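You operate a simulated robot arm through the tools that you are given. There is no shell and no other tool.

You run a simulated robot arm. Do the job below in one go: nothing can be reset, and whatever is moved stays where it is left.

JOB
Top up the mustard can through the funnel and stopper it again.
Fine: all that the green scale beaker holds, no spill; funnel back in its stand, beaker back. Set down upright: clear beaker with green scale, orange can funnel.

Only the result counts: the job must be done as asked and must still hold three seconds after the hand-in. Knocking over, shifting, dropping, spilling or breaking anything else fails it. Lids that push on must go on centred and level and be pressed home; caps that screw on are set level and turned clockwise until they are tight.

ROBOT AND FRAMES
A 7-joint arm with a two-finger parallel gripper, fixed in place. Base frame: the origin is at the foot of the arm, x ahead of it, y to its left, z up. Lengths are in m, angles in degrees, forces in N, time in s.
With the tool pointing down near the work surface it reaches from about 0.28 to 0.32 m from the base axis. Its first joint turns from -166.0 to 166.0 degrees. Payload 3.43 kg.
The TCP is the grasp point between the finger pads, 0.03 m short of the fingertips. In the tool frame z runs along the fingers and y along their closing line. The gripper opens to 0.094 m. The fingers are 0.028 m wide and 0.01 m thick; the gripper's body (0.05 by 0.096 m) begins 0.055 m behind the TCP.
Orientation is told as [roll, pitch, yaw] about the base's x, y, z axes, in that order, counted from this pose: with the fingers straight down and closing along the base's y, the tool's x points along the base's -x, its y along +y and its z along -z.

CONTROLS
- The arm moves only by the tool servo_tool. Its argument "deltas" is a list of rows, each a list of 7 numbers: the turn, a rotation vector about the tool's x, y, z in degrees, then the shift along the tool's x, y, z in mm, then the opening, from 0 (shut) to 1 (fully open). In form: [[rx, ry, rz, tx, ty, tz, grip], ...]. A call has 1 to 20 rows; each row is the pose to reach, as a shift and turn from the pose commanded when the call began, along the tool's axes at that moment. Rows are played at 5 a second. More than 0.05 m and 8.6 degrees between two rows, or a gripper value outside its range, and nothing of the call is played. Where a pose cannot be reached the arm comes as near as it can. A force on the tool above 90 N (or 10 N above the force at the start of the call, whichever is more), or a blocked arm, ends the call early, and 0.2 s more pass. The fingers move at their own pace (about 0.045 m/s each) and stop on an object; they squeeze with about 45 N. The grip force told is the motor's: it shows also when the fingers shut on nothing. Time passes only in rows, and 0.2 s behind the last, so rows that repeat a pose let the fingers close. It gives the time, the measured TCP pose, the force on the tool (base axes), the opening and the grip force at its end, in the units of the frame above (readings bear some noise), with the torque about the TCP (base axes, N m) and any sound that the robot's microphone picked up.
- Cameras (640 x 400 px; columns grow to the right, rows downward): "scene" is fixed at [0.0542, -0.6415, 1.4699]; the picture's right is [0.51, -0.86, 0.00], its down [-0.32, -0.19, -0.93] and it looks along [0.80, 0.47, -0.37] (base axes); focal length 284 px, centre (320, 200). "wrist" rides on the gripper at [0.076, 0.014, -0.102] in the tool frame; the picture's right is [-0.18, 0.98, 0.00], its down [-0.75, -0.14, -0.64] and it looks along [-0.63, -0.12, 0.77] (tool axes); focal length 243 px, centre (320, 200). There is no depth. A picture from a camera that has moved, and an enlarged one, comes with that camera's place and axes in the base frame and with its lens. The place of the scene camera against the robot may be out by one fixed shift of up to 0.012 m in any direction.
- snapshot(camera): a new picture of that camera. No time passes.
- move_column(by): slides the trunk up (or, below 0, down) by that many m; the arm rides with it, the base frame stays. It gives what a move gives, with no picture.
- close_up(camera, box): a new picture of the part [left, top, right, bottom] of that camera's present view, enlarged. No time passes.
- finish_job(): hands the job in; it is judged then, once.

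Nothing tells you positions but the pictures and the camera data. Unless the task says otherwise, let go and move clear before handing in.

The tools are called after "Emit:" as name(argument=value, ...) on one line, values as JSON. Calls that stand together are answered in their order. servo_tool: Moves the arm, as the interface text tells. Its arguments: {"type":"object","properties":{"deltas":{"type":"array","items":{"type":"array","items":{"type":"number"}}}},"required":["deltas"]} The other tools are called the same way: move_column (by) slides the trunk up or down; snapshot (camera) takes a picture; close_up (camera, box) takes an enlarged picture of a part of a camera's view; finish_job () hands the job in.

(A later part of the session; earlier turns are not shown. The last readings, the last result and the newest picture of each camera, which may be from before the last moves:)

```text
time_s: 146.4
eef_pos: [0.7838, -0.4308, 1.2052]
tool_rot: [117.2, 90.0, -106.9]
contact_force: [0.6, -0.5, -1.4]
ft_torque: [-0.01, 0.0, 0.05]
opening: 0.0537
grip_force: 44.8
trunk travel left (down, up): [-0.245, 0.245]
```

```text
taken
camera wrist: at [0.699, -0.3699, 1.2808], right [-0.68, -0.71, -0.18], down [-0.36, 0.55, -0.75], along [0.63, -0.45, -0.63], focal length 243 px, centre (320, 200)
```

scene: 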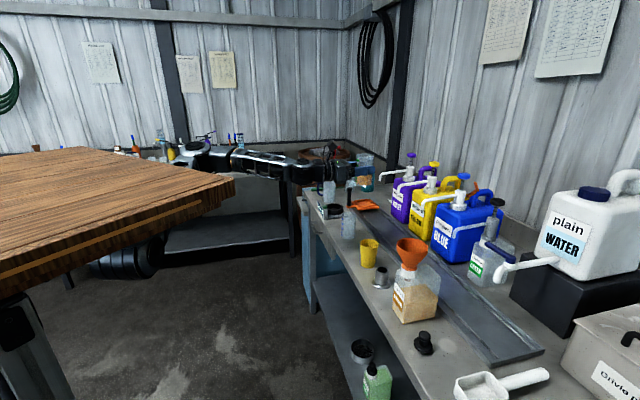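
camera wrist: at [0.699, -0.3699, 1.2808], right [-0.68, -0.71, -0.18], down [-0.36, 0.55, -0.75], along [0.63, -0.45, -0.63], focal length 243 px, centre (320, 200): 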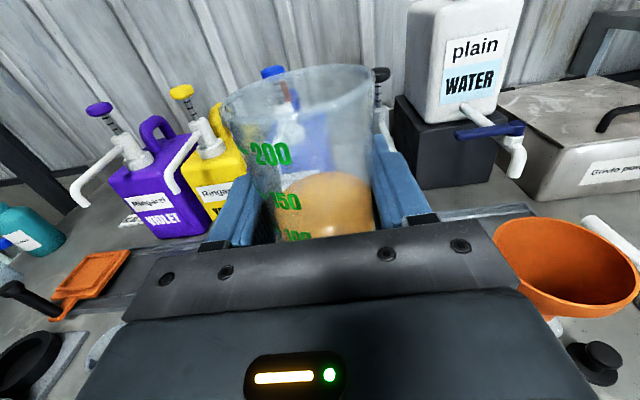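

Emit:
servo_tool(deltas=[[0, 0, 0, 0, 5, 0, 0], [0, 0, 0, 0, 15, 0, 0], [0, 0, 0, 0, 30, 0, 0], [0, 0, 0, 0, 50, 0, 0], [0, 0, 0, 0, 72, 0, 0], [0, 0, 0, 0, 94, 0, 0], [0, 0, 0, 0, 116, 0, 0], [0, 0, 0, 0, 138, 0, 0], [0, 0, 0, 0, 160, 0, 0], [0, 0, 0, 0, 180, 0, 0], [0, 0, 0, 0, 197, 0, 0], [0, 0, 0, 0, 208, 0, 0], [0, 0, 0, 0, 213.5, 0, 0], [0, 0, 0, 0, 213.5, 0, 0]])

Emit:
snapshot(camera="wrist")

Emit:
close_up(camera="wrist", box=[200, 40, 440, 190])

```text
time_s: 149.4
eef_pos: [0.6345, -0.5857, 1.2042]
tool_rot: [102.1, 90.0, -122.0]
contact_force: [0.6, 0.2, -1.8]
ft_torque: [-0.01, -0.03, 0.01]
opening: 0.0536
grip_force: 45.2
trunk travel left (down, up): [-0.245, 0.245]
```

```text
taken
camera wrist: at [0.5502, -0.5241, 1.2795], right [-0.68, -0.71, -0.18], down [-0.36, 0.55, -0.75], along [0.63, -0.45, -0.63], focal length 243 px, centre (320, 200)
```

wrist: 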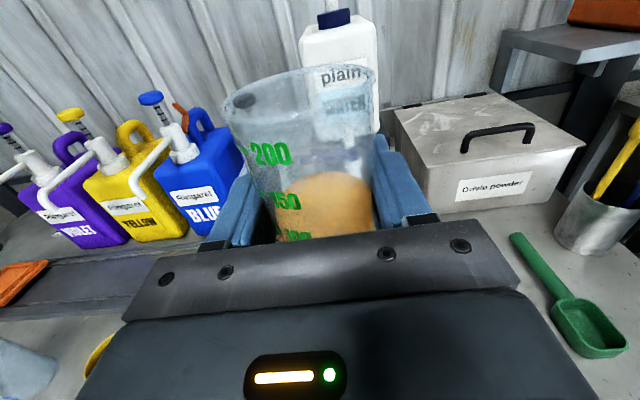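

```text
2.67 times, centred on (320, 115) of wrist
camera zoom: at [0.5502, -0.5241, 1.2795], right [-0.68, -0.71, -0.18], down [-0.36, 0.55, -0.75], along [0.63, -0.45, -0.63], focal length 647 px, centre (320, 427)
```

zoom: 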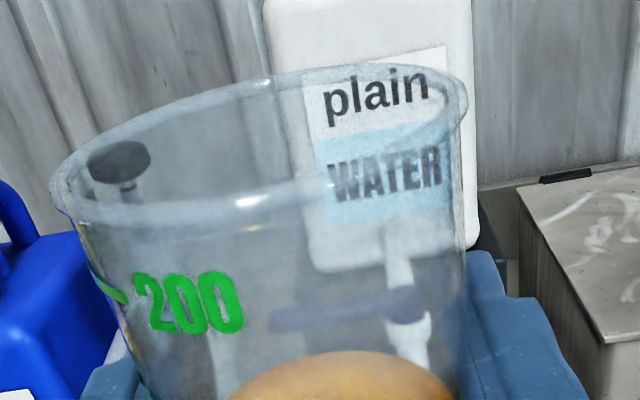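

The beaker is steady at (n .862, t .019, z 1.2035). I tilt slowly to 45° toward the funnel and check it hasn't slipped.

Emit:
servo_tool(deltas=[[0, 0, -1.5, 0, 0, 0, 0], [0, 0, -4, 0, 0, 0, 0], [0, 0, -7, 0, 0, 0, 0], [0, 0, -10, 0, 0, 0, 0], [0, 0, -13, 0, 0, 0, 0], [0, 0, -16, 0, 0, 0, 0], [0, 0, -19, 0, 0, 0, 0], [0, 0, -22, 0, 0, 0, 0], [0, 0, -25, 0, 0, 0, 0], [0, 0, -28, 0, 0, 0, 0], [0, 0, -31, 0, 0, 0, 0], [0, 0, -34, 0, 0, 0, 0], [0, 0, -37, 0, 0, 0, 0], [0, 0, -40, 0, 0, 0, 0], [0, 0, -42, 0, 0, 0, 0], [0, 0, -42, 0, 0, 0, 0]])

Emit:
snapshot(camera="wrist")

Emit:
close_up(camera="wrist", box=[200, 40, 440, 190])

Emit:
close_up(camera="scene", box=[360, 190, 480, 280])

```text
time_s: 152.8
eef_pos: [0.633, -0.5864, 1.2033]
tool_rot: [90.1, 48.1, -133.9]
contact_force: [0.4, -0.2, -1.1]
ft_torque: [-0.01, -0.03, 0.0]
opening: 0.0538
grip_force: 45.2
trunk travel left (down, up): [-0.245, 0.245]
```

```text
taken
camera wrist: at [0.5883, -0.4853, 1.2695], right [-0.59, -0.61, 0.52], down [-0.74, 0.16, -0.65], along [0.32, -0.77, -0.55], focal length 243 px, centre (320, 200)
```

wrist: 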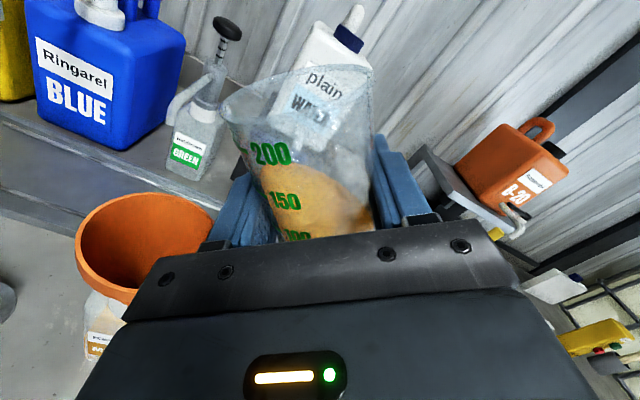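

```text
2.67 times, centred on (320, 115) of wrist
camera zoom: at [0.5883, -0.4853, 1.2695], right [-0.59, -0.61, 0.52], down [-0.74, 0.16, -0.65], along [0.32, -0.77, -0.55], focal length 647 px, centre (320, 427)
```

zoom: 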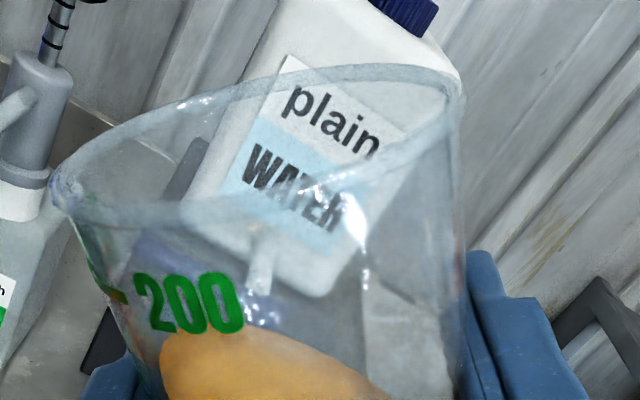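

```text
4.44 times, centred on (420, 235) of scene
camera zoom: at [0.0542, -0.6415, 1.4699], right [0.51, -0.86, 0.0], down [-0.32, -0.19, -0.93], along [0.8, 0.47, -0.37], focal length 1262 px, centre (-124, 44)
```

zoom: 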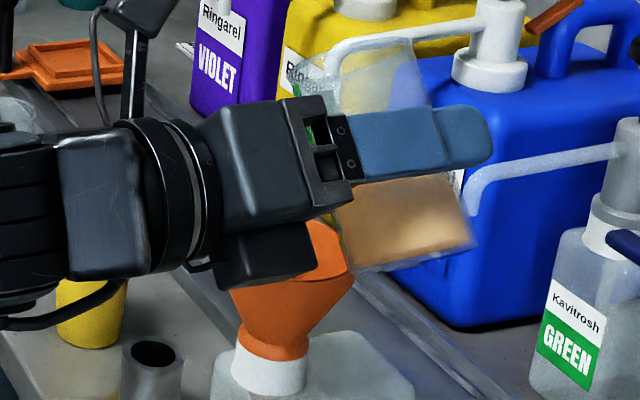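

No slip this time. I lower toward the funnel (TCP z → 1.165) keeping the 42° tilt, below the pouring angle.

Emit:
servo_tool(deltas=[[0, 0, 0, -4.3, -3.9, 0, 0], [0, 0, 0, -10, -9, 0, 0], [0, 0, 0, -16.5, -14.9, 0, 0], [0, 0, 0, -23, -20.7, 0, 0], [0, 0, 0, -28.2, -25.4, 0, 0], [0, 0, 0, -28.2, -25.4, 0, 0]])

Emit:
snapshot(camera="wrist")

Emit:
close_up(camera="scene", box=[360, 200, 480, 290])

Emit:
close_up(camera="wrist", box=[60, 60, 380, 260])

```text
time_s: 154.2
eef_pos: [0.634, -0.5858, 1.1655]
tool_rot: [90.0, 48.0, -134.0]
contact_force: [-0.7, -0.5, -1.8]
ft_torque: [0.02, -0.02, 0.01]
opening: 0.0536
grip_force: 45.3
trunk travel left (down, up): [-0.245, 0.245]
```

```text
taken
camera wrist: at [0.588, -0.4844, 1.231], right [-0.59, -0.61, 0.52], down [-0.74, 0.16, -0.65], along [0.32, -0.77, -0.55], focal length 243 px, centre (320, 200)
```

wrist: 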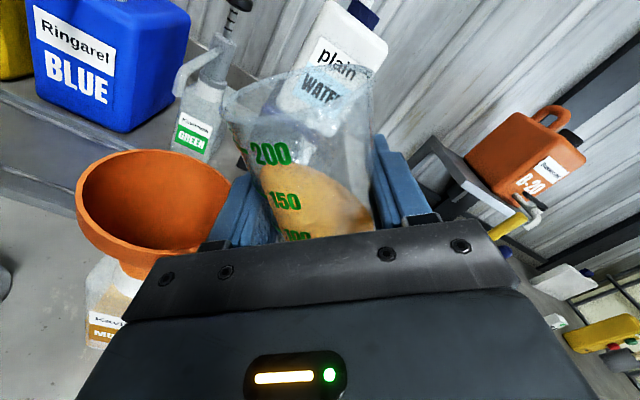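

```text
4.44 times, centred on (420, 245) of scene
camera zoom: at [0.0542, -0.6415, 1.4699], right [0.51, -0.86, 0.0], down [-0.32, -0.19, -0.93], along [0.8, 0.47, -0.37], focal length 1262 px, centre (-124, 0)
```

zoom: 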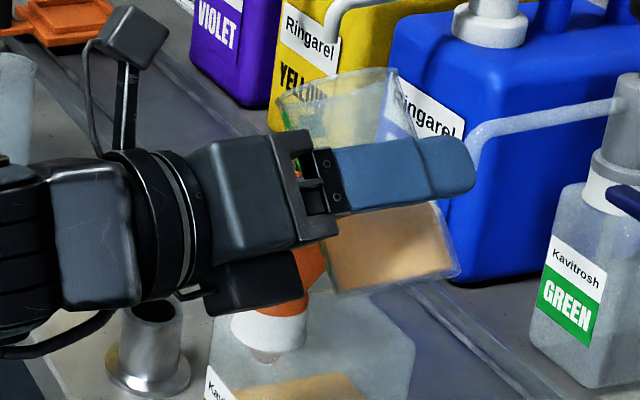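

```text
2.00 times, centred on (220, 160) of wrist
camera zoom: at [0.588, -0.4844, 1.231], right [-0.59, -0.61, 0.52], down [-0.74, 0.16, -0.65], along [0.32, -0.77, -0.55], focal length 485 px, centre (520, 280)
```

zoom: 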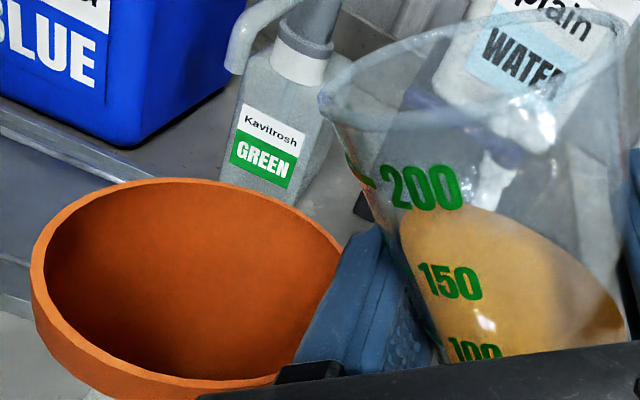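

The geometry checks out: the lip will be over the funnel just short of its centre. I tilt on to 54°, just below the expected pour angle.

Emit:
servo_tool(deltas=[[0, 0, -2, -0.5, -0.5, 0, 0], [0, 0, -4, -1, -1, 0, 0], [0, 0, -6, -1.5, -1.3, 0, 0], [0, 0, -8, -2, -1.7, 0, 0], [0, 0, -10, -2.2, -2, 0, 0], [0, 0, -12, -2.2, -2, 0, 0], [0, 0, -12, -2.2, -2, 0, 0], [0, 0, -12, -2.2, -2, 0, 0]])

Emit:
close_up(camera="wrist", box=[60, 60, 380, 260])

Emit:
close_up(camera="scene", box=[370, 205, 470, 285])

```text
time_s: 156.0
eef_pos: [0.6348, -0.5863, 1.1624]
tool_rot: [90.0, 36.0, -134.0]
contact_force: [0.1, 0.8, -1.6]
ft_torque: [-0.01, 0.01, 0.01]
opening: 0.0538
grip_force: 44.7
trunk travel left (down, up): [-0.245, 0.245]
```

```text
2.00 times, centred on (220, 160) of wrist
camera zoom: at [0.5977, -0.4752, 1.219], right [-0.5, -0.52, 0.69], down [-0.83, 0.07, -0.56], along [0.25, -0.85, -0.47], focal length 485 px, centre (520, 280)
```

zoom: 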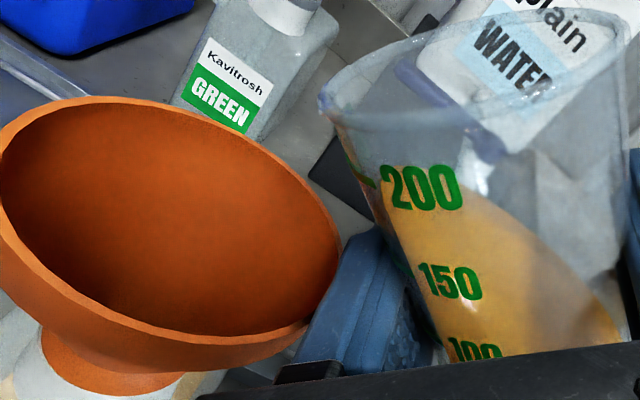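

```text
5.00 times, centred on (420, 245) of scene
camera zoom: at [0.0542, -0.6415, 1.4699], right [0.51, -0.86, 0.0], down [-0.32, -0.19, -0.93], along [0.8, 0.47, -0.37], focal length 1419 px, centre (-180, -25)
```

zoom: 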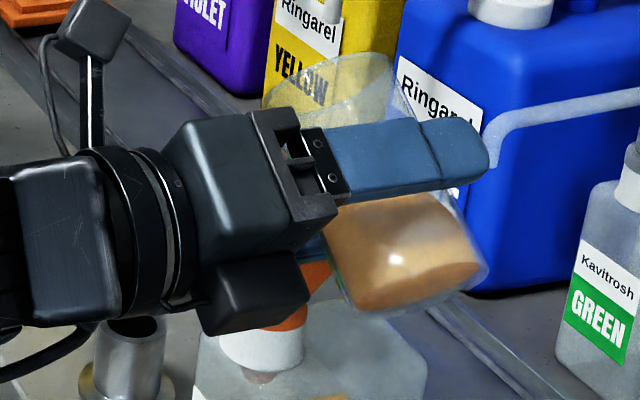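

Emit:
servo_tool(deltas=[[0, 0, -1.5, 0, 0, 0, 0], [0, 0, -3, 0, 0, 0, 0], [0, 0, -4.5, 0, 0, 0, 0], [0, 0, -6, 0, 0, 0, 0], [0, 0, -7.5, 0, 0, 0, 0], [0, 0, -9, 0, 0, 0, 0], [0, 0, -9, 0, 0, 0, 0], [0, 0, -9, 0, 0, 0, 0]])

Emit:
close_up(camera="wrist", box=[60, 60, 380, 260])

Emit:
close_up(camera="scene", box=[370, 205, 470, 285])

```text
time_s: 157.8
eef_pos: [0.6345, -0.5849, 1.1621]
tool_rot: [90.1, 27.0, -134.1]
contact_force: [0.9, -0.1, -1.4]
ft_torque: [0.05, -0.04, 0.0]
opening: 0.0537
grip_force: 45.1
trunk travel left (down, up): [-0.245, 0.245]
```

```text
2.00 times, centred on (220, 160) of wrist
camera zoom: at [0.6032, -0.4698, 1.2099], right [-0.42, -0.44, 0.79], down [-0.88, 0.01, -0.47], along [0.2, -0.9, -0.39], focal length 485 px, centre (520, 280)
```

zoom: 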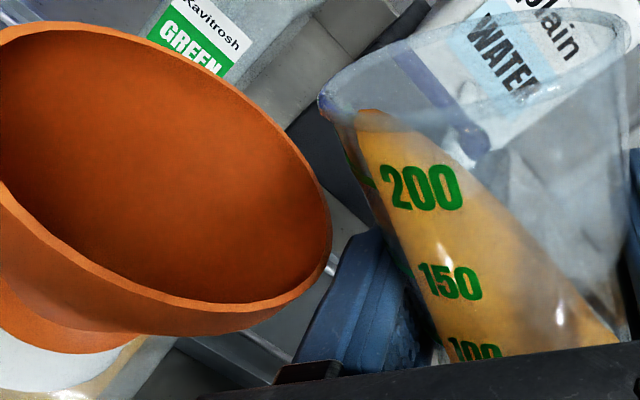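

```text
5.00 times, centred on (420, 245) of scene
camera zoom: at [0.0542, -0.6415, 1.4699], right [0.51, -0.86, 0.0], down [-0.32, -0.19, -0.93], along [0.8, 0.47, -0.37], focal length 1419 px, centre (-180, -25)
```

zoom: 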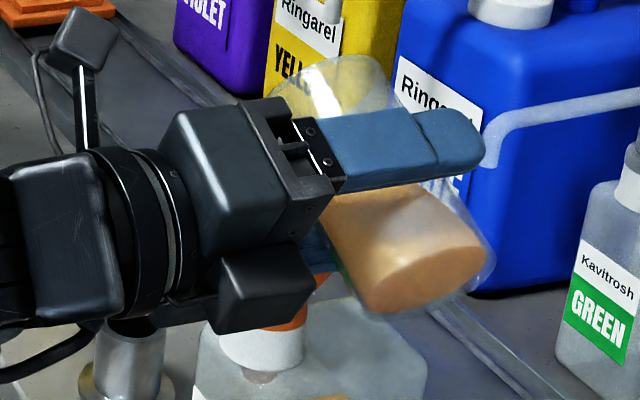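

Liquid is almost at the lip, which is at t ≈ .078 above the funnel (centre .086). I start pouring slowly, 1° per step.

Emit:
servo_tool(deltas=[[0, 0, -1, 0, -0.2, 0, 0], [0, 0, -2, 0, -0.4, 0, 0], [0, 0, -3, 0.1, -0.7, 0, 0], [0, 0, -4, 0.2, -0.9, 0, 0], [0, 0, -5, 0.2, -1.1, 0, 0], [0, 0, -6, 0.3, -1.3, 0, 0], [0, 0, -7, 0.3, -1.5, 0, 0], [0, 0, -7, 0.3, -1.5, 0, 0], [0, 0, -7, 0.3, -1.5, 0, 0]])

Emit:
close_up(camera="wrist", box=[60, 60, 380, 260])

Emit:
close_up(camera="scene", box=[370, 205, 470, 285])

```text
time_s: 159.8
eef_pos: [0.6354, -0.5861, 1.1603]
tool_rot: [90.0, 20.0, -134.0]
contact_force: [-0.1, 0.3, -1.2]
ft_torque: [-0.01, -0.06, 0.03]
opening: 0.0533
grip_force: 45.1
trunk travel left (down, up): [-0.245, 0.245]
```

```text
2.00 times, centred on (220, 160) of wrist
camera zoom: at [0.6069, -0.4652, 1.2009], right [-0.35, -0.37, 0.86], down [-0.92, -0.03, -0.39], along [0.17, -0.93, -0.33], focal length 485 px, centre (520, 280)
```

zoom: 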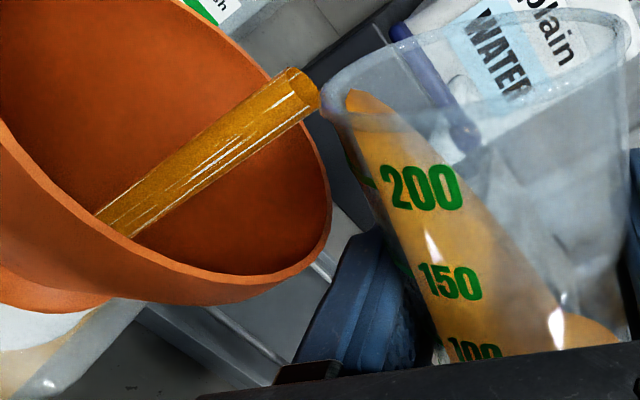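

```text
5.00 times, centred on (420, 245) of scene
camera zoom: at [0.0542, -0.6415, 1.4699], right [0.51, -0.86, 0.0], down [-0.32, -0.19, -0.93], along [0.8, 0.47, -0.37], focal length 1419 px, centre (-180, -25)
```

zoom: 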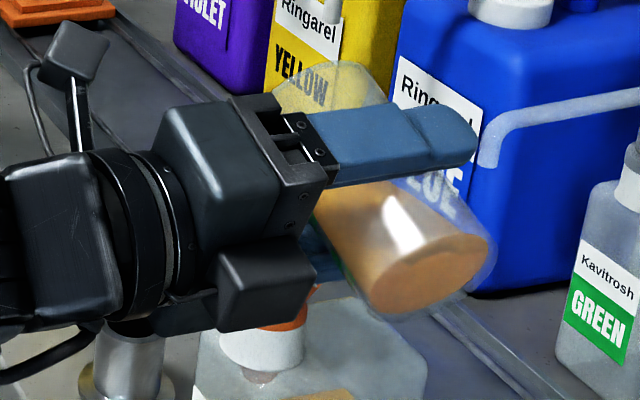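

A clean vertical stream falls inside the funnel. I continue slowly, keeping the lip over the funnel.

Emit:
servo_tool(deltas=[[0, 0, 0, 0, 0, 0, 0], [0, 0, -0.7, 0.3, -0.1, 0, 0], [0, 0, -1.4, 0.6, -0.2, 0, 0], [0, 0, -2.1, 0.9, -0.3, 0, 0], [0, 0, -2.8, 1.2, -0.5, 0, 0], [0, 0, -3.5, 1.5, -0.6, 0, 0], [0, 0, -4.2, 1.8, -0.7, 0, 0], [0, 0, -5, 2.2, -0.8, 0, 0], [0, 0, -5, 2.2, -0.8, 0, 0], [0, 0, -5, 2.2, -0.8, 0, 0]])

Emit:
close_up(camera="wrist", box=[60, 60, 380, 260])

Emit:
close_up(camera="scene", box=[370, 205, 470, 285])

```text
time_s: 162.0
eef_pos: [0.6365, -0.5839, 1.1601]
tool_rot: [90.0, 15.0, -134.0]
contact_force: [0.8, 0.6, -0.5]
ft_torque: [-0.01, 0.02, 0.04]
opening: 0.0536
grip_force: 44.8
trunk travel left (down, up): [-0.245, 0.245]
```

```text
2.00 times, centred on (220, 160) of wrist
camera zoom: at [0.6106, -0.4609, 1.1946], right [-0.3, -0.31, 0.9], down [-0.94, -0.05, -0.33], along [0.15, -0.95, -0.28], focal length 485 px, centre (520, 280)
```

zoom: 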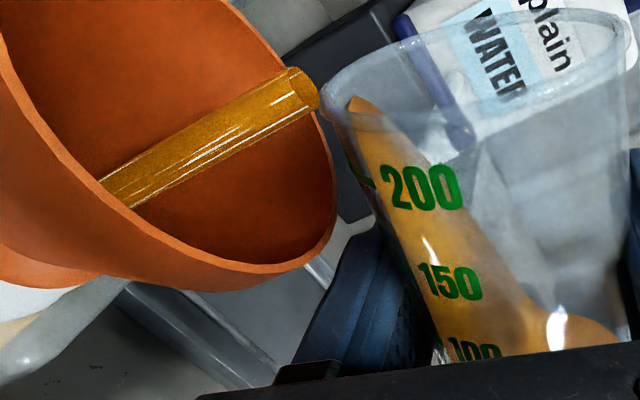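

```text
5.00 times, centred on (420, 245) of scene
camera zoom: at [0.0542, -0.6415, 1.4699], right [0.51, -0.86, 0.0], down [-0.32, -0.19, -0.93], along [0.8, 0.47, -0.37], focal length 1419 px, centre (-180, -25)
```

zoom: 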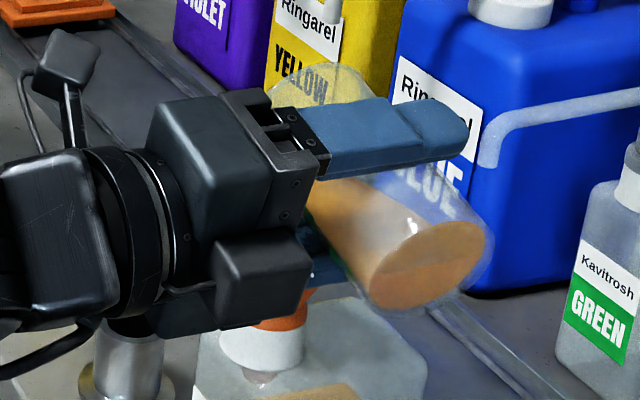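

Emit:
servo_tool(deltas=[[0, 0, -0.7, 0.4, 0.1, 0, 0], [0, 0, -1.4, 0.8, 0.2, 0, 0], [0, 0, -2.1, 1.2, 0.2, 0, 0], [0, 0, -2.8, 1.6, 0.3, 0, 0], [0, 0, -3.5, 2, 0.4, 0, 0], [0, 0, -4.2, 2.4, 0.5, 0, 0], [0, 0, -5, 2.8, 0.6, 0, 0], [0, 0, -5.7, 3.2, 0.7, 0, 0], [0, 0, -6.4, 3.6, 0.8, 0, 0], [0, 0, -7.1, 4, 0.9, 0, 0], [0, 0, -7.8, 4.4, 1, 0, 0], [0, 0, -8.5, 4.8, 1, 0, 0], [0, 0, -9.2, 5.2, 1.1, 0, 0], [0, 0, -10, 5.7, 1.2, 0, 0], [0, 0, -10, 5.7, 1.2, 0, 0], [0, 0, -10, 5.7, 1.2, 0, 0]])

Emit:
close_up(camera="wrist", box=[60, 60, 380, 260])

Emit:
close_up(camera="scene", box=[370, 205, 470, 285])

```text
time_s: 165.4
eef_pos: [0.6397, -0.5797, 1.1646]
tool_rot: [89.9, 5.0, -134.0]
contact_force: [0.8, -0.6, -0.3]
ft_torque: [0.01, 0.02, 0.01]
opening: 0.0536
grip_force: 44.4
trunk travel left (down, up): [-0.245, 0.245]
```

```text
2.00 times, centred on (220, 160) of wrist
camera zoom: at [0.6179, -0.4537, 1.1849], right [-0.19, -0.19, 0.96], down [-0.97, -0.09, -0.21], along [0.12, -0.98, -0.17], focal length 485 px, centre (520, 280)
```

zoom: 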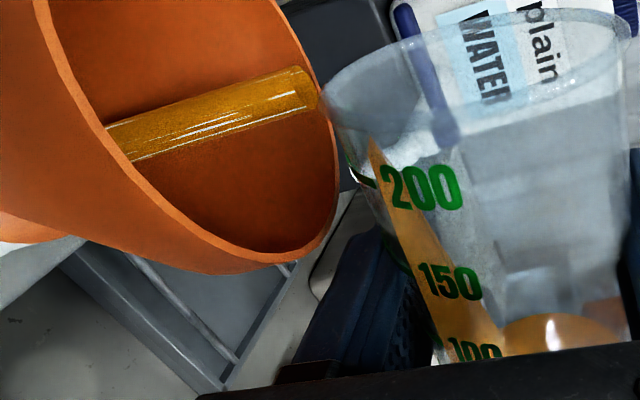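

```text
5.00 times, centred on (420, 245) of scene
camera zoom: at [0.0542, -0.6415, 1.4699], right [0.51, -0.86, 0.0], down [-0.32, -0.19, -0.93], along [0.8, 0.47, -0.37], focal length 1419 px, centre (-180, -25)
```

zoom: 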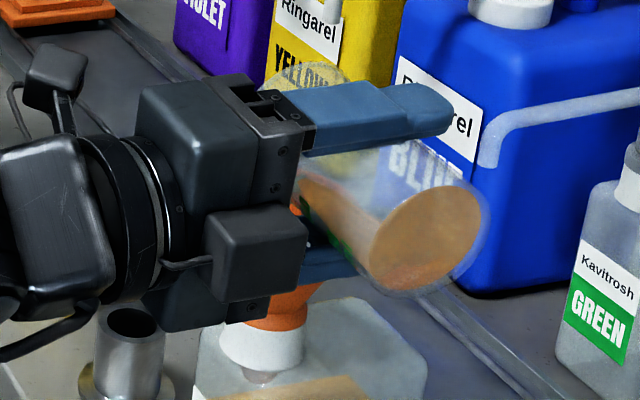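

Emit:
servo_tool(deltas=[[0, 0, -0.7, 0.4, 0.4, 0, 0], [0, 0, -1.4, 0.9, 0.7, 0, 0], [0, 0, -2.1, 1.3, 1.1, 0, 0], [0, 0, -2.8, 1.8, 1.4, 0, 0], [0, 0, -3.5, 2.2, 1.8, 0, 0], [0, 0, -4.2, 2.7, 2.2, 0, 0], [0, 0, -5, 3.1, 2.5, 0, 0], [0, 0, -5.7, 3.6, 2.9, 0, 0], [0, 0, -6.4, 4, 3.3, 0, 0], [0, 0, -7.1, 4.5, 3.6, 0, 0], [0, 0, -7.8, 4.9, 4, 0, 0], [0, 0, -8.5, 5.4, 4.4, 0, 0], [0, 0, -9.2, 5.8, 4.7, 0, 0], [0, 0, -10, 6.3, 5.1, 0, 0], [0, 0, -10, 6.3, 5.1, 0, 0], [0, 0, -10, 6.3, 5.1, 0, 0]])

Emit:
close_up(camera="wrist", box=[60, 60, 380, 260])

Emit:
close_up(camera="scene", box=[370, 205, 470, 285])

```text
time_s: 168.8
eef_pos: [0.6439, -0.575, 1.1701]
tool_rot: [90.1, -5.0, -134.0]
contact_force: [-0.2, 0.5, 0.2]
ft_torque: [-0.03, 0.02, -0.01]
opening: 0.0535
grip_force: 44.4
trunk travel left (down, up): [-0.245, 0.245]
```

```text
2.00 times, centred on (220, 160) of wrist
camera zoom: at [0.6234, -0.4483, 1.1773], right [-0.07, -0.07, 1.0], down [-0.99, -0.1, -0.07], along [0.11, -0.99, -0.06], focal length 485 px, centre (520, 280)
```

zoom: 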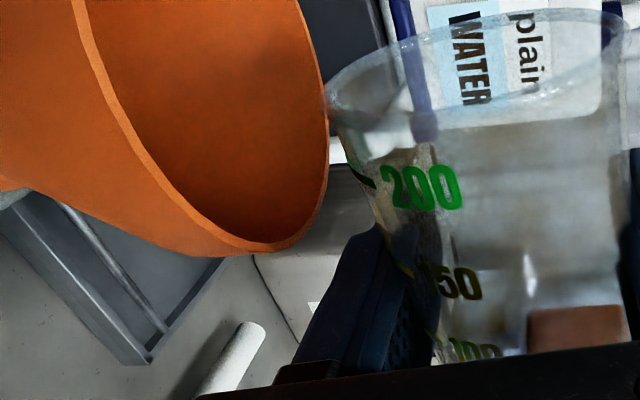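

```text
5.00 times, centred on (420, 245) of scene
camera zoom: at [0.0542, -0.6415, 1.4699], right [0.51, -0.86, 0.0], down [-0.32, -0.19, -0.93], along [0.8, 0.47, -0.37], focal length 1419 px, centre (-180, -25)
```

zoom: 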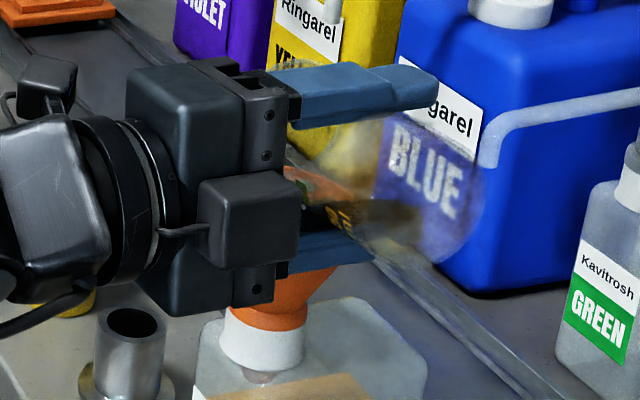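

The beaker looks empty at 95°; to be sure it drains fully I tilt on to 125° over the funnel and hold a moment.

Emit:
servo_tool(deltas=[[0, 0, -2, 1.5, 1.7, 0, 0], [0, 0, -4, 3, 3.4, 0, 0], [0, 0, -6, 4.5, 5, 0, 0], [0, 0, -8, 6, 6.7, 0, 0], [0, 0, -10, 7.4, 8.4, 0, 0], [0, 0, -12, 8.9, 10.1, 0, 0], [0, 0, -14, 10.4, 11.8, 0, 0], [0, 0, -16, 12, 13.2, 0, 0], [0, 0, -18, 13.7, 14.4, 0, 0], [0, 0, -20, 15.5, 15.7, 0, 0], [0, 0, -22, 17.3, 16.9, 0, 0], [0, 0, -24, 19, 18.1, 0, 0], [0, 0, -26, 20.8, 19.4, 0, 0], [0, 0, -28, 22.5, 20.6, 0, 0], [0, 0, -30, 24.3, 21.8, 0, 0], [0, 0, -30, 24.3, 21.8, 0, 0], [0, 0, -30, 24.3, 21.8, 0, 0], [0, 0, -30, 24.3, 21.8, 0, 0], [0, 0, -30, 24.3, 21.8, 0, 0], [0, 0, -30, 24.3, 21.8, 0, 0]])

Emit:
snapshot(camera="wrist")

Emit:
close_up(camera="wrist", box=[60, 60, 380, 260])

Emit:
close_up(camera="scene", box=[370, 205, 470, 285])

```text
time_s: 173.0
eef_pos: [0.662, -0.5571, 1.1895]
tool_rot: [90.0, -35.0, -134.0]
contact_force: [1.3, -0.7, -0.1]
ft_torque: [0.02, 0.0, -0.01]
opening: 0.0535
grip_force: 45.1
trunk travel left (down, up): [-0.245, 0.245]
```

```text
taken
camera wrist: at [0.6373, -0.4342, 1.1574], right [0.29, 0.3, 0.91], down [-0.95, -0.06, 0.32], along [0.15, -0.95, 0.27], focal length 243 px, centre (320, 200)
```

wrist: 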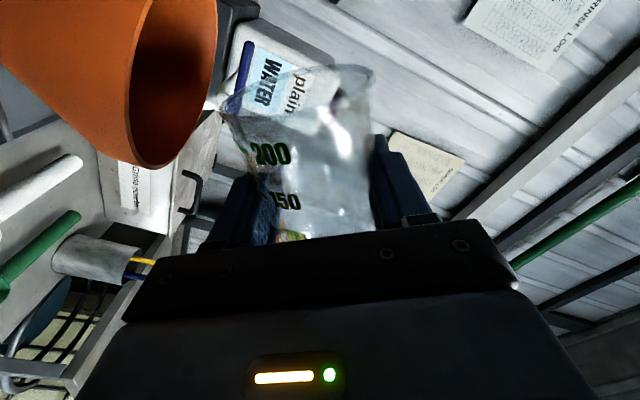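

```text
2.00 times, centred on (220, 160) of wrist
camera zoom: at [0.6373, -0.4342, 1.1574], right [0.29, 0.3, 0.91], down [-0.95, -0.06, 0.32], along [0.15, -0.95, 0.27], focal length 485 px, centre (520, 280)
```

zoom: 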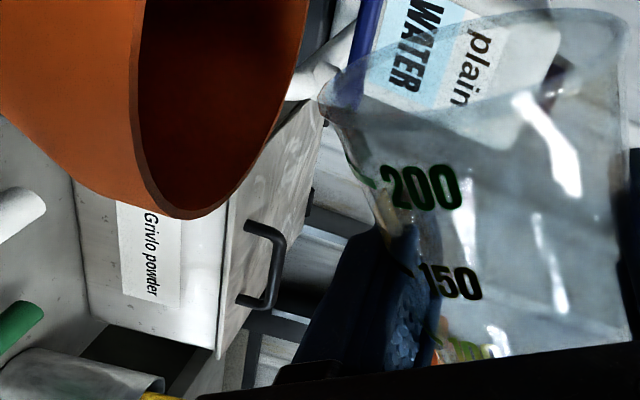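

```text
5.00 times, centred on (420, 245) of scene
camera zoom: at [0.0542, -0.6415, 1.4699], right [0.51, -0.86, 0.0], down [-0.32, -0.19, -0.93], along [0.8, 0.47, -0.37], focal length 1419 px, centre (-180, -25)
```

zoom: 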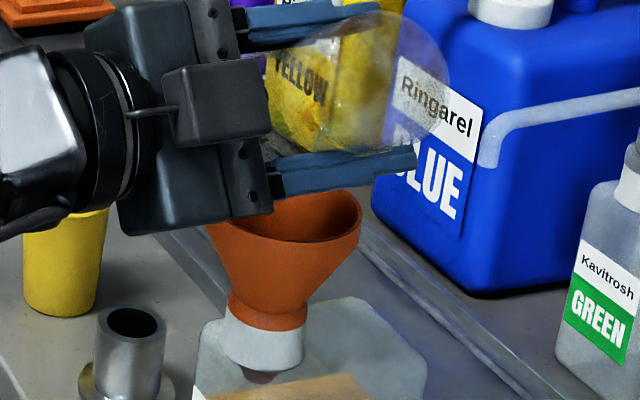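

The beaker is empty and nothing spilled. I raise it and rotate back to upright.

Emit:
servo_tool(deltas=[[0, 0, 0, -8, 11, 0, 0], [0, 0, 0, -17.2, 24.6, 0, 0], [0, 0, 8, -20, 28.7, 0, 0], [0, 0, 16, -20, 28.7, 0, 0], [0, 0, 24, -20, 28.7, 0, 0], [0, 0, 32, -20, 28.7, 0, 0], [0, 0, 40, -20, 28.7, 0, 0], [0, 0, 48, -20, 28.7, 0, 0], [0, 0, 56, -20, 28.7, 0, 0], [0, 0, 64, -20, 28.7, 0, 0], [0, 0, 72, -20, 28.7, 0, 0], [0, 0, 80, -20, 28.7, 0, 0], [0, 0, 88, -20, 28.7, 0, 0], [0, 0, 96, -20, 28.7, 0, 0], [0, 0, 104, -20, 28.7, 0, 0], [0, 0, 112, -20, 28.7, 0, 0], [0, 0, 120, -20, 28.7, 0, 0], [0, 0, 125, -20, 28.7, 0, 0], [0, 0, 125, -20, 28.7, 0, 0]])

Emit:
snapshot(camera="wrist")

Emit:
close_up(camera="scene", box=[350, 195, 470, 315])

Emit:
close_up(camera="wrist", box=[200, 40, 440, 190])

```text
time_s: 177.0
eef_pos: [0.6627, -0.5569, 1.224]
tool_rot: [-85.0, 89.8, 50.9]
contact_force: [0.0, 0.7, 0.7]
ft_torque: [0.0, 0.01, -0.07]
opening: 0.0537
grip_force: 45.2
trunk travel left (down, up): [-0.245, 0.245]
```

```text
taken
camera wrist: at [0.5784, -0.4949, 1.3007], right [-0.68, -0.71, -0.19], down [-0.36, 0.55, -0.75], along [0.63, -0.45, -0.63], focal length 243 px, centre (320, 200)
```

wrist: 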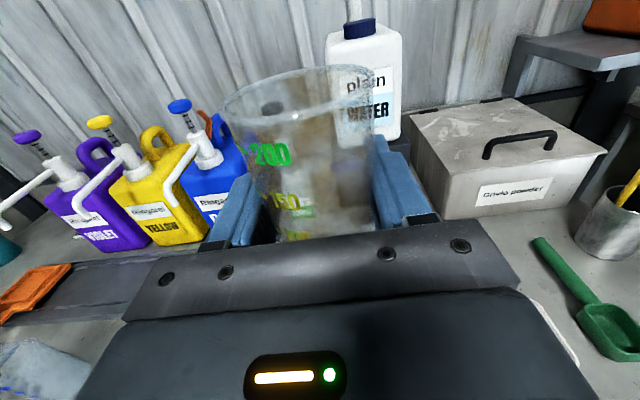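

```text
3.33 times, centred on (410, 255) of scene
camera zoom: at [0.0542, -0.6415, 1.4699], right [0.51, -0.86, 0.0], down [-0.32, -0.19, -0.93], along [0.8, 0.47, -0.37], focal length 946 px, centre (20, 17)
```

zoom: 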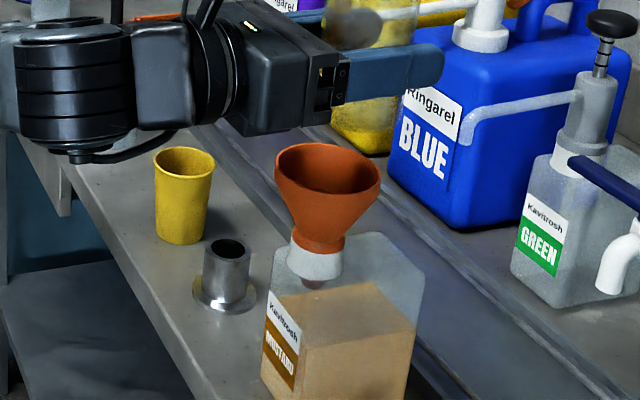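

```text
2.67 times, centred on (320, 115) of wrist
camera zoom: at [0.5784, -0.4949, 1.3007], right [-0.68, -0.71, -0.19], down [-0.36, 0.55, -0.75], along [0.63, -0.45, -0.63], focal length 647 px, centre (320, 427)
```

zoom: 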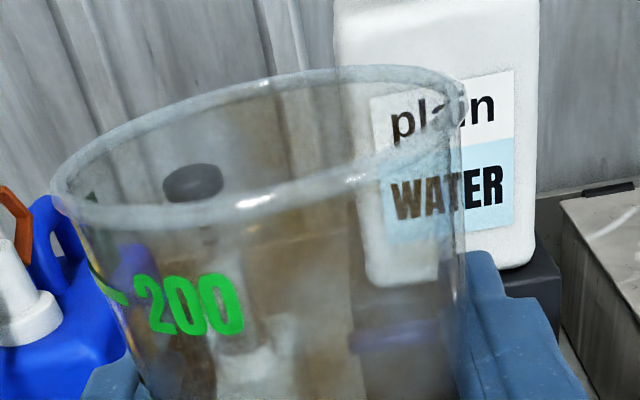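

Emit:
close_up(camera="scene", box=[395, 180, 445, 230])

Emit:
close_up(camera="wrist", box=[220, 130, 420, 255])

Emit:
close_up(camera="scene", box=[380, 230, 450, 340])

```text
8.00 times, centred on (420, 205) of scene
camera zoom: at [0.0542, -0.6415, 1.4699], right [0.51, -0.86, 0.0], down [-0.32, -0.19, -0.93], along [0.8, 0.47, -0.37], focal length 2271 px, centre (-480, 160)
```

zoom: 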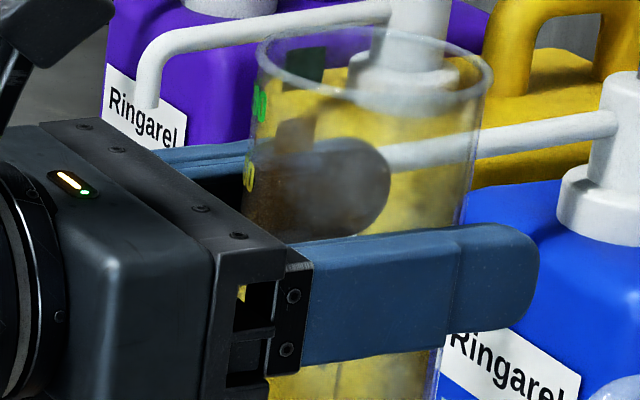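

```text
3.20 times, centred on (320, 192) of wrist
camera zoom: at [0.5784, -0.4949, 1.3007], right [-0.68, -0.71, -0.19], down [-0.36, 0.55, -0.75], along [0.63, -0.45, -0.63], focal length 776 px, centre (320, 224)
```

zoom: 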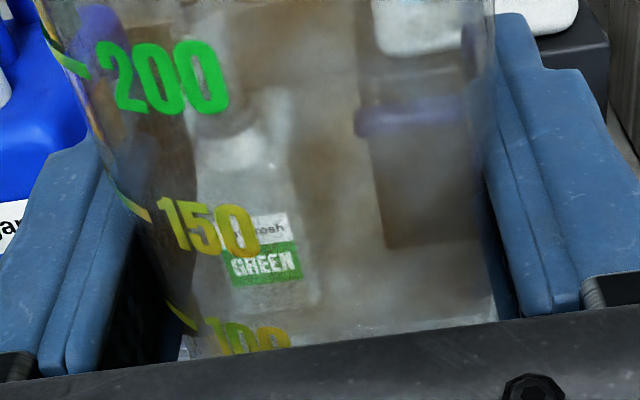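

```text
3.64 times, centred on (415, 285) of scene
camera zoom: at [0.0542, -0.6415, 1.4699], right [0.51, -0.86, 0.0], down [-0.32, -0.19, -0.93], along [0.8, 0.47, -0.37], focal length 1032 px, centre (-26, -109)
```

zoom: 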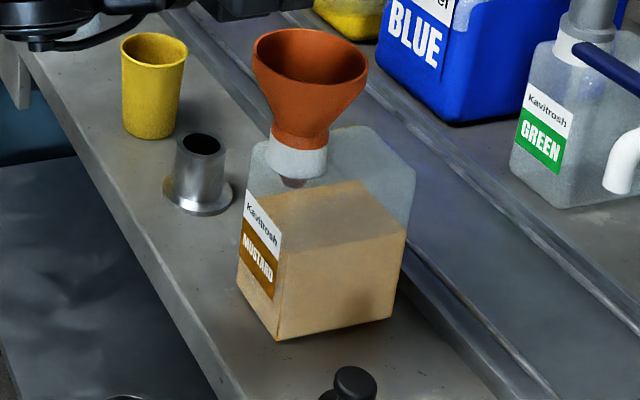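

The can's level rose, no spill is visible and the beaker holds only a film. I carry the beaker back toward its place.

Emit:
servo_tool(deltas=[[0, 0, 0, 0, -8, 0, 0], [0, 0, 0, 0, -24, 0, 0], [0, 0, 0, 0, -48, 1, 0], [0, 0, 0, 0, -76, 2, 0], [0, 0, 0, 0, -104, 3, 0], [0, 0, 0, 0, -132, 4, 0], [0, 0, 0, -4, -160, 5, 0], [0, 0, 0, -14, -188, 6, 0], [0, 0, 0, -28, -216, 7, 0], [0, 0, 0, -44, -244, 8, 0], [0, 0, 0, -60, -272, 9, 0], [0, 0, 0, -76, -300, 10, 0], [0, 0, 0, -88, -328, 11, 0], [0, 0, 0, -96, -352, 12, 0], [0, 0, 0, -100, -368, 12, 0], [0, 0, 0, -100, -375, 12, 0], [0, 0, 0, -100, -375, 12, 0]])

Emit:
snapshot(camera="wrist")

Emit:
close_up(camera="scene", box=[320, 190, 400, 270])

```text
time_s: 180.6
eef_pos: [0.931, -0.2951, 1.1232]
tool_rot: [92.4, 90.0, -131.6]
contact_force: [0.4, 0.3, -0.1]
ft_torque: [0.01, -0.02, -0.01]
opening: 0.0536
grip_force: 44.7
trunk travel left (down, up): [-0.245, 0.245]
```

```text
taken
camera wrist: at [0.8471, -0.2338, 1.1996], right [-0.68, -0.71, -0.18], down [-0.36, 0.55, -0.75], along [0.63, -0.45, -0.63], focal length 243 px, centre (320, 200)
```

wrist: 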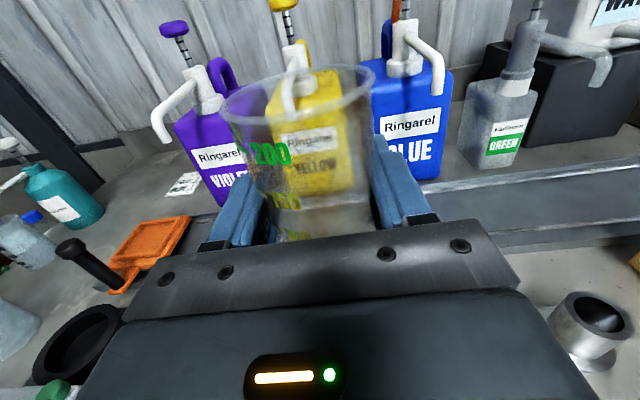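

```text
5.00 times, centred on (360, 230) of scene
camera zoom: at [0.0542, -0.6415, 1.4699], right [0.51, -0.86, 0.0], down [-0.32, -0.19, -0.93], along [0.8, 0.47, -0.37], focal length 1419 px, centre (120, 50)
```

zoom: 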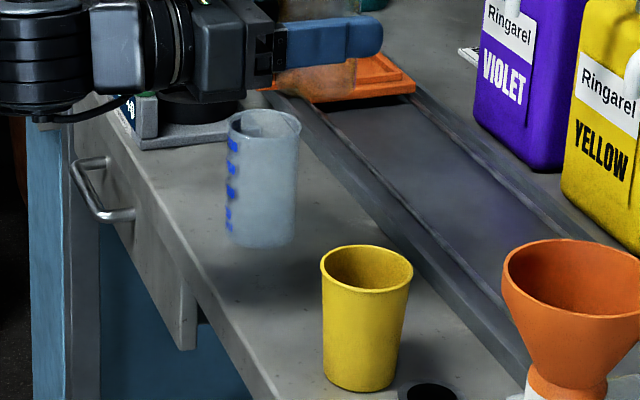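

Emit:
servo_tool(deltas=[[0, 0, 0, -8, 0, 0, 0], [0, 0, 0, -24, 0, 0, 0], [0, 0, 0, -46, 0, 0, 0], [0, 0, 0, -70, 0, 0, 0], [0, 0, 0, -94, 0, 0, 0], [0, 0, 0, -118, 0, 0, 0], [0, 0, 0, -138, 0, 0, 0], [0, 0, 0, -152, 0, 0, 0], [0, 0, 0, -162, 0, 0, 0], [0, 0, 0, -167, 0, 0, 0], [0, 0, 0, -167, 0, 0, 0]])

Emit:
close_up(camera="scene", box=[325, 215, 385, 275])

Emit:
servo_tool(deltas=[[0, 0, 0, -1, 0, 0, 0], [0, 0, 0, -3, 0, 0, 0], [0, 0, 0, -4, 0, 0, 0], [0, 0, 0, -4, 0, 0, 0]])

Emit:
servo_tool(deltas=[[0, 0, 0, -1, 0, 0, 0], [0, 0, 0, -2, 0, 0, 0], [0, 0, 0, -2, 0, 0, 0]])

```text
time_s: 183.0
eef_pos: [0.9326, -0.2947, 0.9557]
tool_rot: [150.7, 90.0, -73.3]
contact_force: [-0.3, -0.5, -0.3]
ft_torque: [-0.02, 0.04, -0.01]
opening: 0.0536
grip_force: 44.7
trunk travel left (down, up): [-0.245, 0.245]
```

```text
6.67 times, centred on (355, 245) of scene
camera zoom: at [0.0542, -0.6415, 1.4699], right [0.51, -0.86, 0.0], down [-0.32, -0.19, -0.93], along [0.8, 0.47, -0.37], focal length 1892 px, centre (87, -100)
```

zoom: 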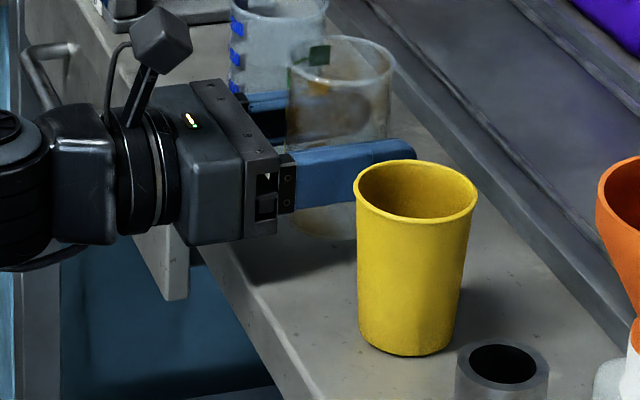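

```text
time_s: 184.0
eef_pos: [0.9321, -0.2967, 0.9528]
tool_rot: [121.8, 90.0, -102.4]
contact_force: [0.7, 0.6, -0.3]
ft_torque: [0.01, 0.02, -0.01]
opening: 0.0537
grip_force: 45.1
trunk travel left (down, up): [-0.245, 0.245]
```

```text
time_s: 184.8
eef_pos: [0.9321, -0.2956, 0.9507]
tool_rot: [113.4, 90.0, -110.5]
contact_force: [-0.1, -0.5, -0.1]
ft_torque: [0.01, -0.01, -0.01]
opening: 0.0539
grip_force: 44.9
trunk travel left (down, up): [-0.245, 0.245]
```

Emit:
servo_tool(deltas=[[0, 0, 0, -1, 0, 0, 0], [0, 0, 0, -1.5, 0, 0, 0], [0, 0, 0, -1.5, 0, 0, 0]])

Emit:
servo_tool(deltas=[[0, 0, 0, -1, 0, 0, 0], [0, 0, 0, -1, 0, 0, 0]])

Emit:
servo_tool(deltas=[[0, 0, 0, -1, 0, 0, 0], [0, 0, 0, -1, 0, 0, 0]])

```text
time_s: 185.6
eef_pos: [0.931, -0.2944, 0.949]
tool_rot: [84.2, 90.1, -139.6]
contact_force: [-0.2, 0.0, 0.1]
ft_torque: [0.0, 0.02, 0.02]
opening: 0.0537
grip_force: 45.2
trunk travel left (down, up): [-0.245, 0.245]
```

```text
time_s: 186.2
eef_pos: [0.9306, -0.2949, 0.9479]
tool_rot: [103.6, 90.0, -120.5]
contact_force: [0.2, -0.3, -1.0]
ft_torque: [-0.02, 0.01, -0.01]
opening: 0.054
grip_force: 45.2
trunk travel left (down, up): [-0.245, 0.245]
```

```text
time_s: 186.8
eef_pos: [0.9304, -0.2946, 0.9484]
tool_rot: [-164.5, 89.9, -28.5]
contact_force: [0.7, 0.9, 4.2]
ft_torque: [0.03, 0.05, 0.0]
opening: 0.0538
grip_force: 45.4
trunk travel left (down, up): [-0.245, 0.245]
```

Bench contact (4 N). I open the fingers gently to leave the beaker upright in its place.

Emit:
servo_tool(deltas=[[0, 0, 0, 0.3, 0, 0, 0.56], [0, 0, 0, 0.3, 0, 0, 0.6], [0, 0, 0, 0.3, 0, 0, 0.65], [0, 0, 0, 0.3, 0, 0, 0.75], [0, 0, 0, 0.3, 0, 0, 0.9], [0, 0, 0, 0.3, 0, 0, 1], [0, 0, 0, 0.3, 0, 0, 1], [0, 0, 0, 0.3, 0, 0, 1]])

Emit:
close_up(camera="scene", box=[325, 215, 385, 275])

Emit:
snapshot(camera="wrist")

```text
time_s: 188.6
eef_pos: [0.9306, -0.2958, 0.9486]
tool_rot: [129.6, 89.9, -94.3]
contact_force: [-0.1, 0.2, -0.7]
ft_torque: [0.0, 0.01, -0.01]
opening: 0.0941
grip_force: 0.0
trunk travel left (down, up): [-0.245, 0.245]
```

```text
6.67 times, centred on (355, 245) of scene
camera zoom: at [0.0542, -0.6415, 1.4699], right [0.51, -0.86, 0.0], down [-0.32, -0.19, -0.93], along [0.8, 0.47, -0.37], focal length 1892 px, centre (87, -100)
```

zoom: 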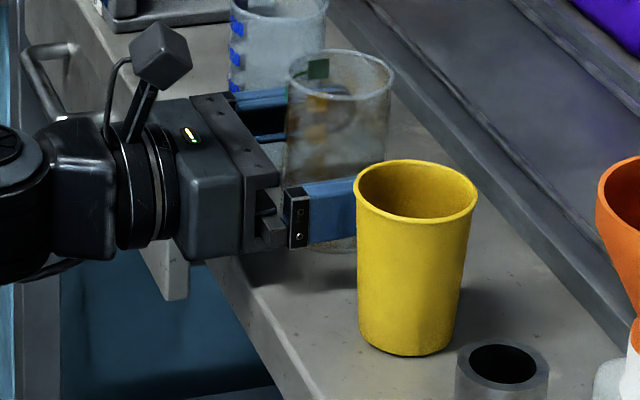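

```text
taken
camera wrist: at [0.847, -0.2339, 1.0243], right [-0.68, -0.71, -0.18], down [-0.36, 0.55, -0.75], along [0.63, -0.45, -0.63], focal length 243 px, centre (320, 200)
```

wrist: 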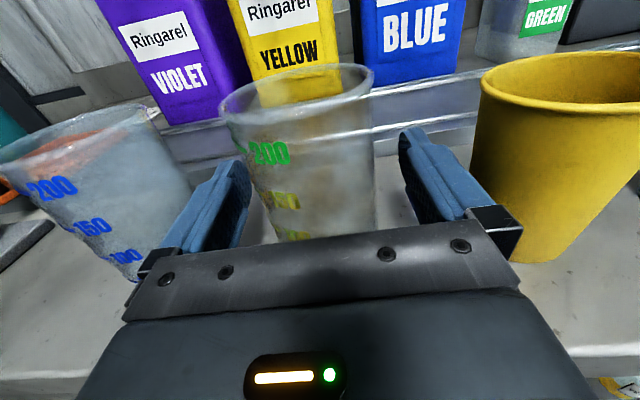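

The beaker stands upright back at its place. I back away, rise, and cross to the funnel.

Emit:
servo_tool(deltas=[[0, 0, 0, 0, 0, -20, 1], [0, 0, 0, 0, 0, -45, 1], [0, 0, 0, 0, 0, -70, 1], [0, 0, 0, 0, 0, -90, 1], [0, 0, 0, 40, 0, -90, 1], [0, 0, 0, 85, 0, -90, 1], [0, 0, 0, 130, 0, -92, 1], [0, 0, 0, 165, 10, -95, 1], [0, 0, 0, 165, 45, -98, 1], [0, 0, 0, 165, 90, -101, 1], [0, 0, 0, 165, 135, -104, 1], [0, 0, 0, 165, 180, -107, 1], [0, 0, 0, 165, 225, -110, 1], [0, 0, 0, 165, 270, -113, 1], [0, 0, 0, 165, 310, -114, 1], [0, 0, 0, 165, 348, -114, 1], [0, 0, 0, 165, 348, -114, 1]])

Emit:
snapshot(camera="wrist")

Emit:
close_up(camera="wrist", box=[240, 110, 400, 210])

Emit:
close_up(camera="scene", box=[330, 200, 470, 320])

```text
time_s: 192.2
eef_pos: [0.6072, -0.4672, 1.1125]
tool_rot: [135.7, 90.0, -88.3]
contact_force: [-0.1, -0.5, 0.4]
ft_torque: [-0.03, 0.03, -0.02]
opening: 0.0938
grip_force: 0.1
trunk travel left (down, up): [-0.245, 0.245]
```

```text
taken
camera wrist: at [0.5232, -0.4048, 1.1883], right [-0.68, -0.71, -0.18], down [-0.36, 0.55, -0.75], along [0.63, -0.45, -0.63], focal length 243 px, centre (320, 200)
```

wrist: 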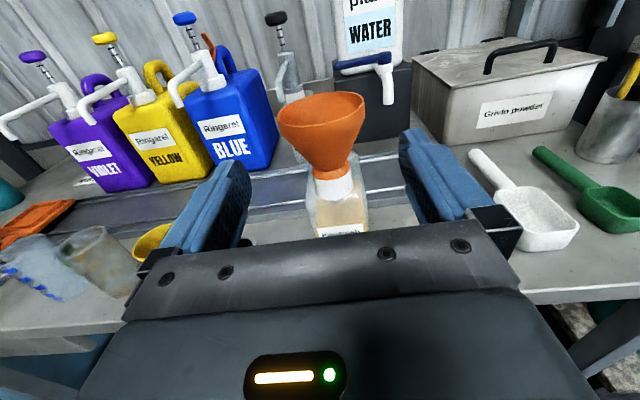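

```text
4.00 times, centred on (320, 160) of wrist
camera zoom: at [0.5232, -0.4048, 1.1883], right [-0.68, -0.71, -0.18], down [-0.36, 0.55, -0.75], along [0.63, -0.45, -0.63], focal length 970 px, centre (320, 360)
```

zoom: 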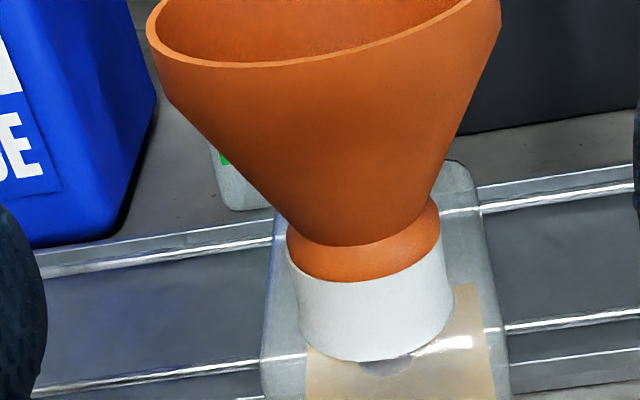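

```text
3.33 times, centred on (400, 260) of scene
camera zoom: at [0.0542, -0.6415, 1.4699], right [0.51, -0.86, 0.0], down [-0.32, -0.19, -0.93], along [0.8, 0.47, -0.37], focal length 946 px, centre (53, 0)
```

zoom: 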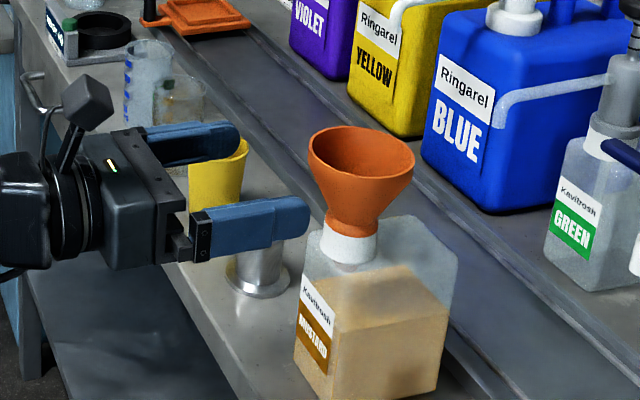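

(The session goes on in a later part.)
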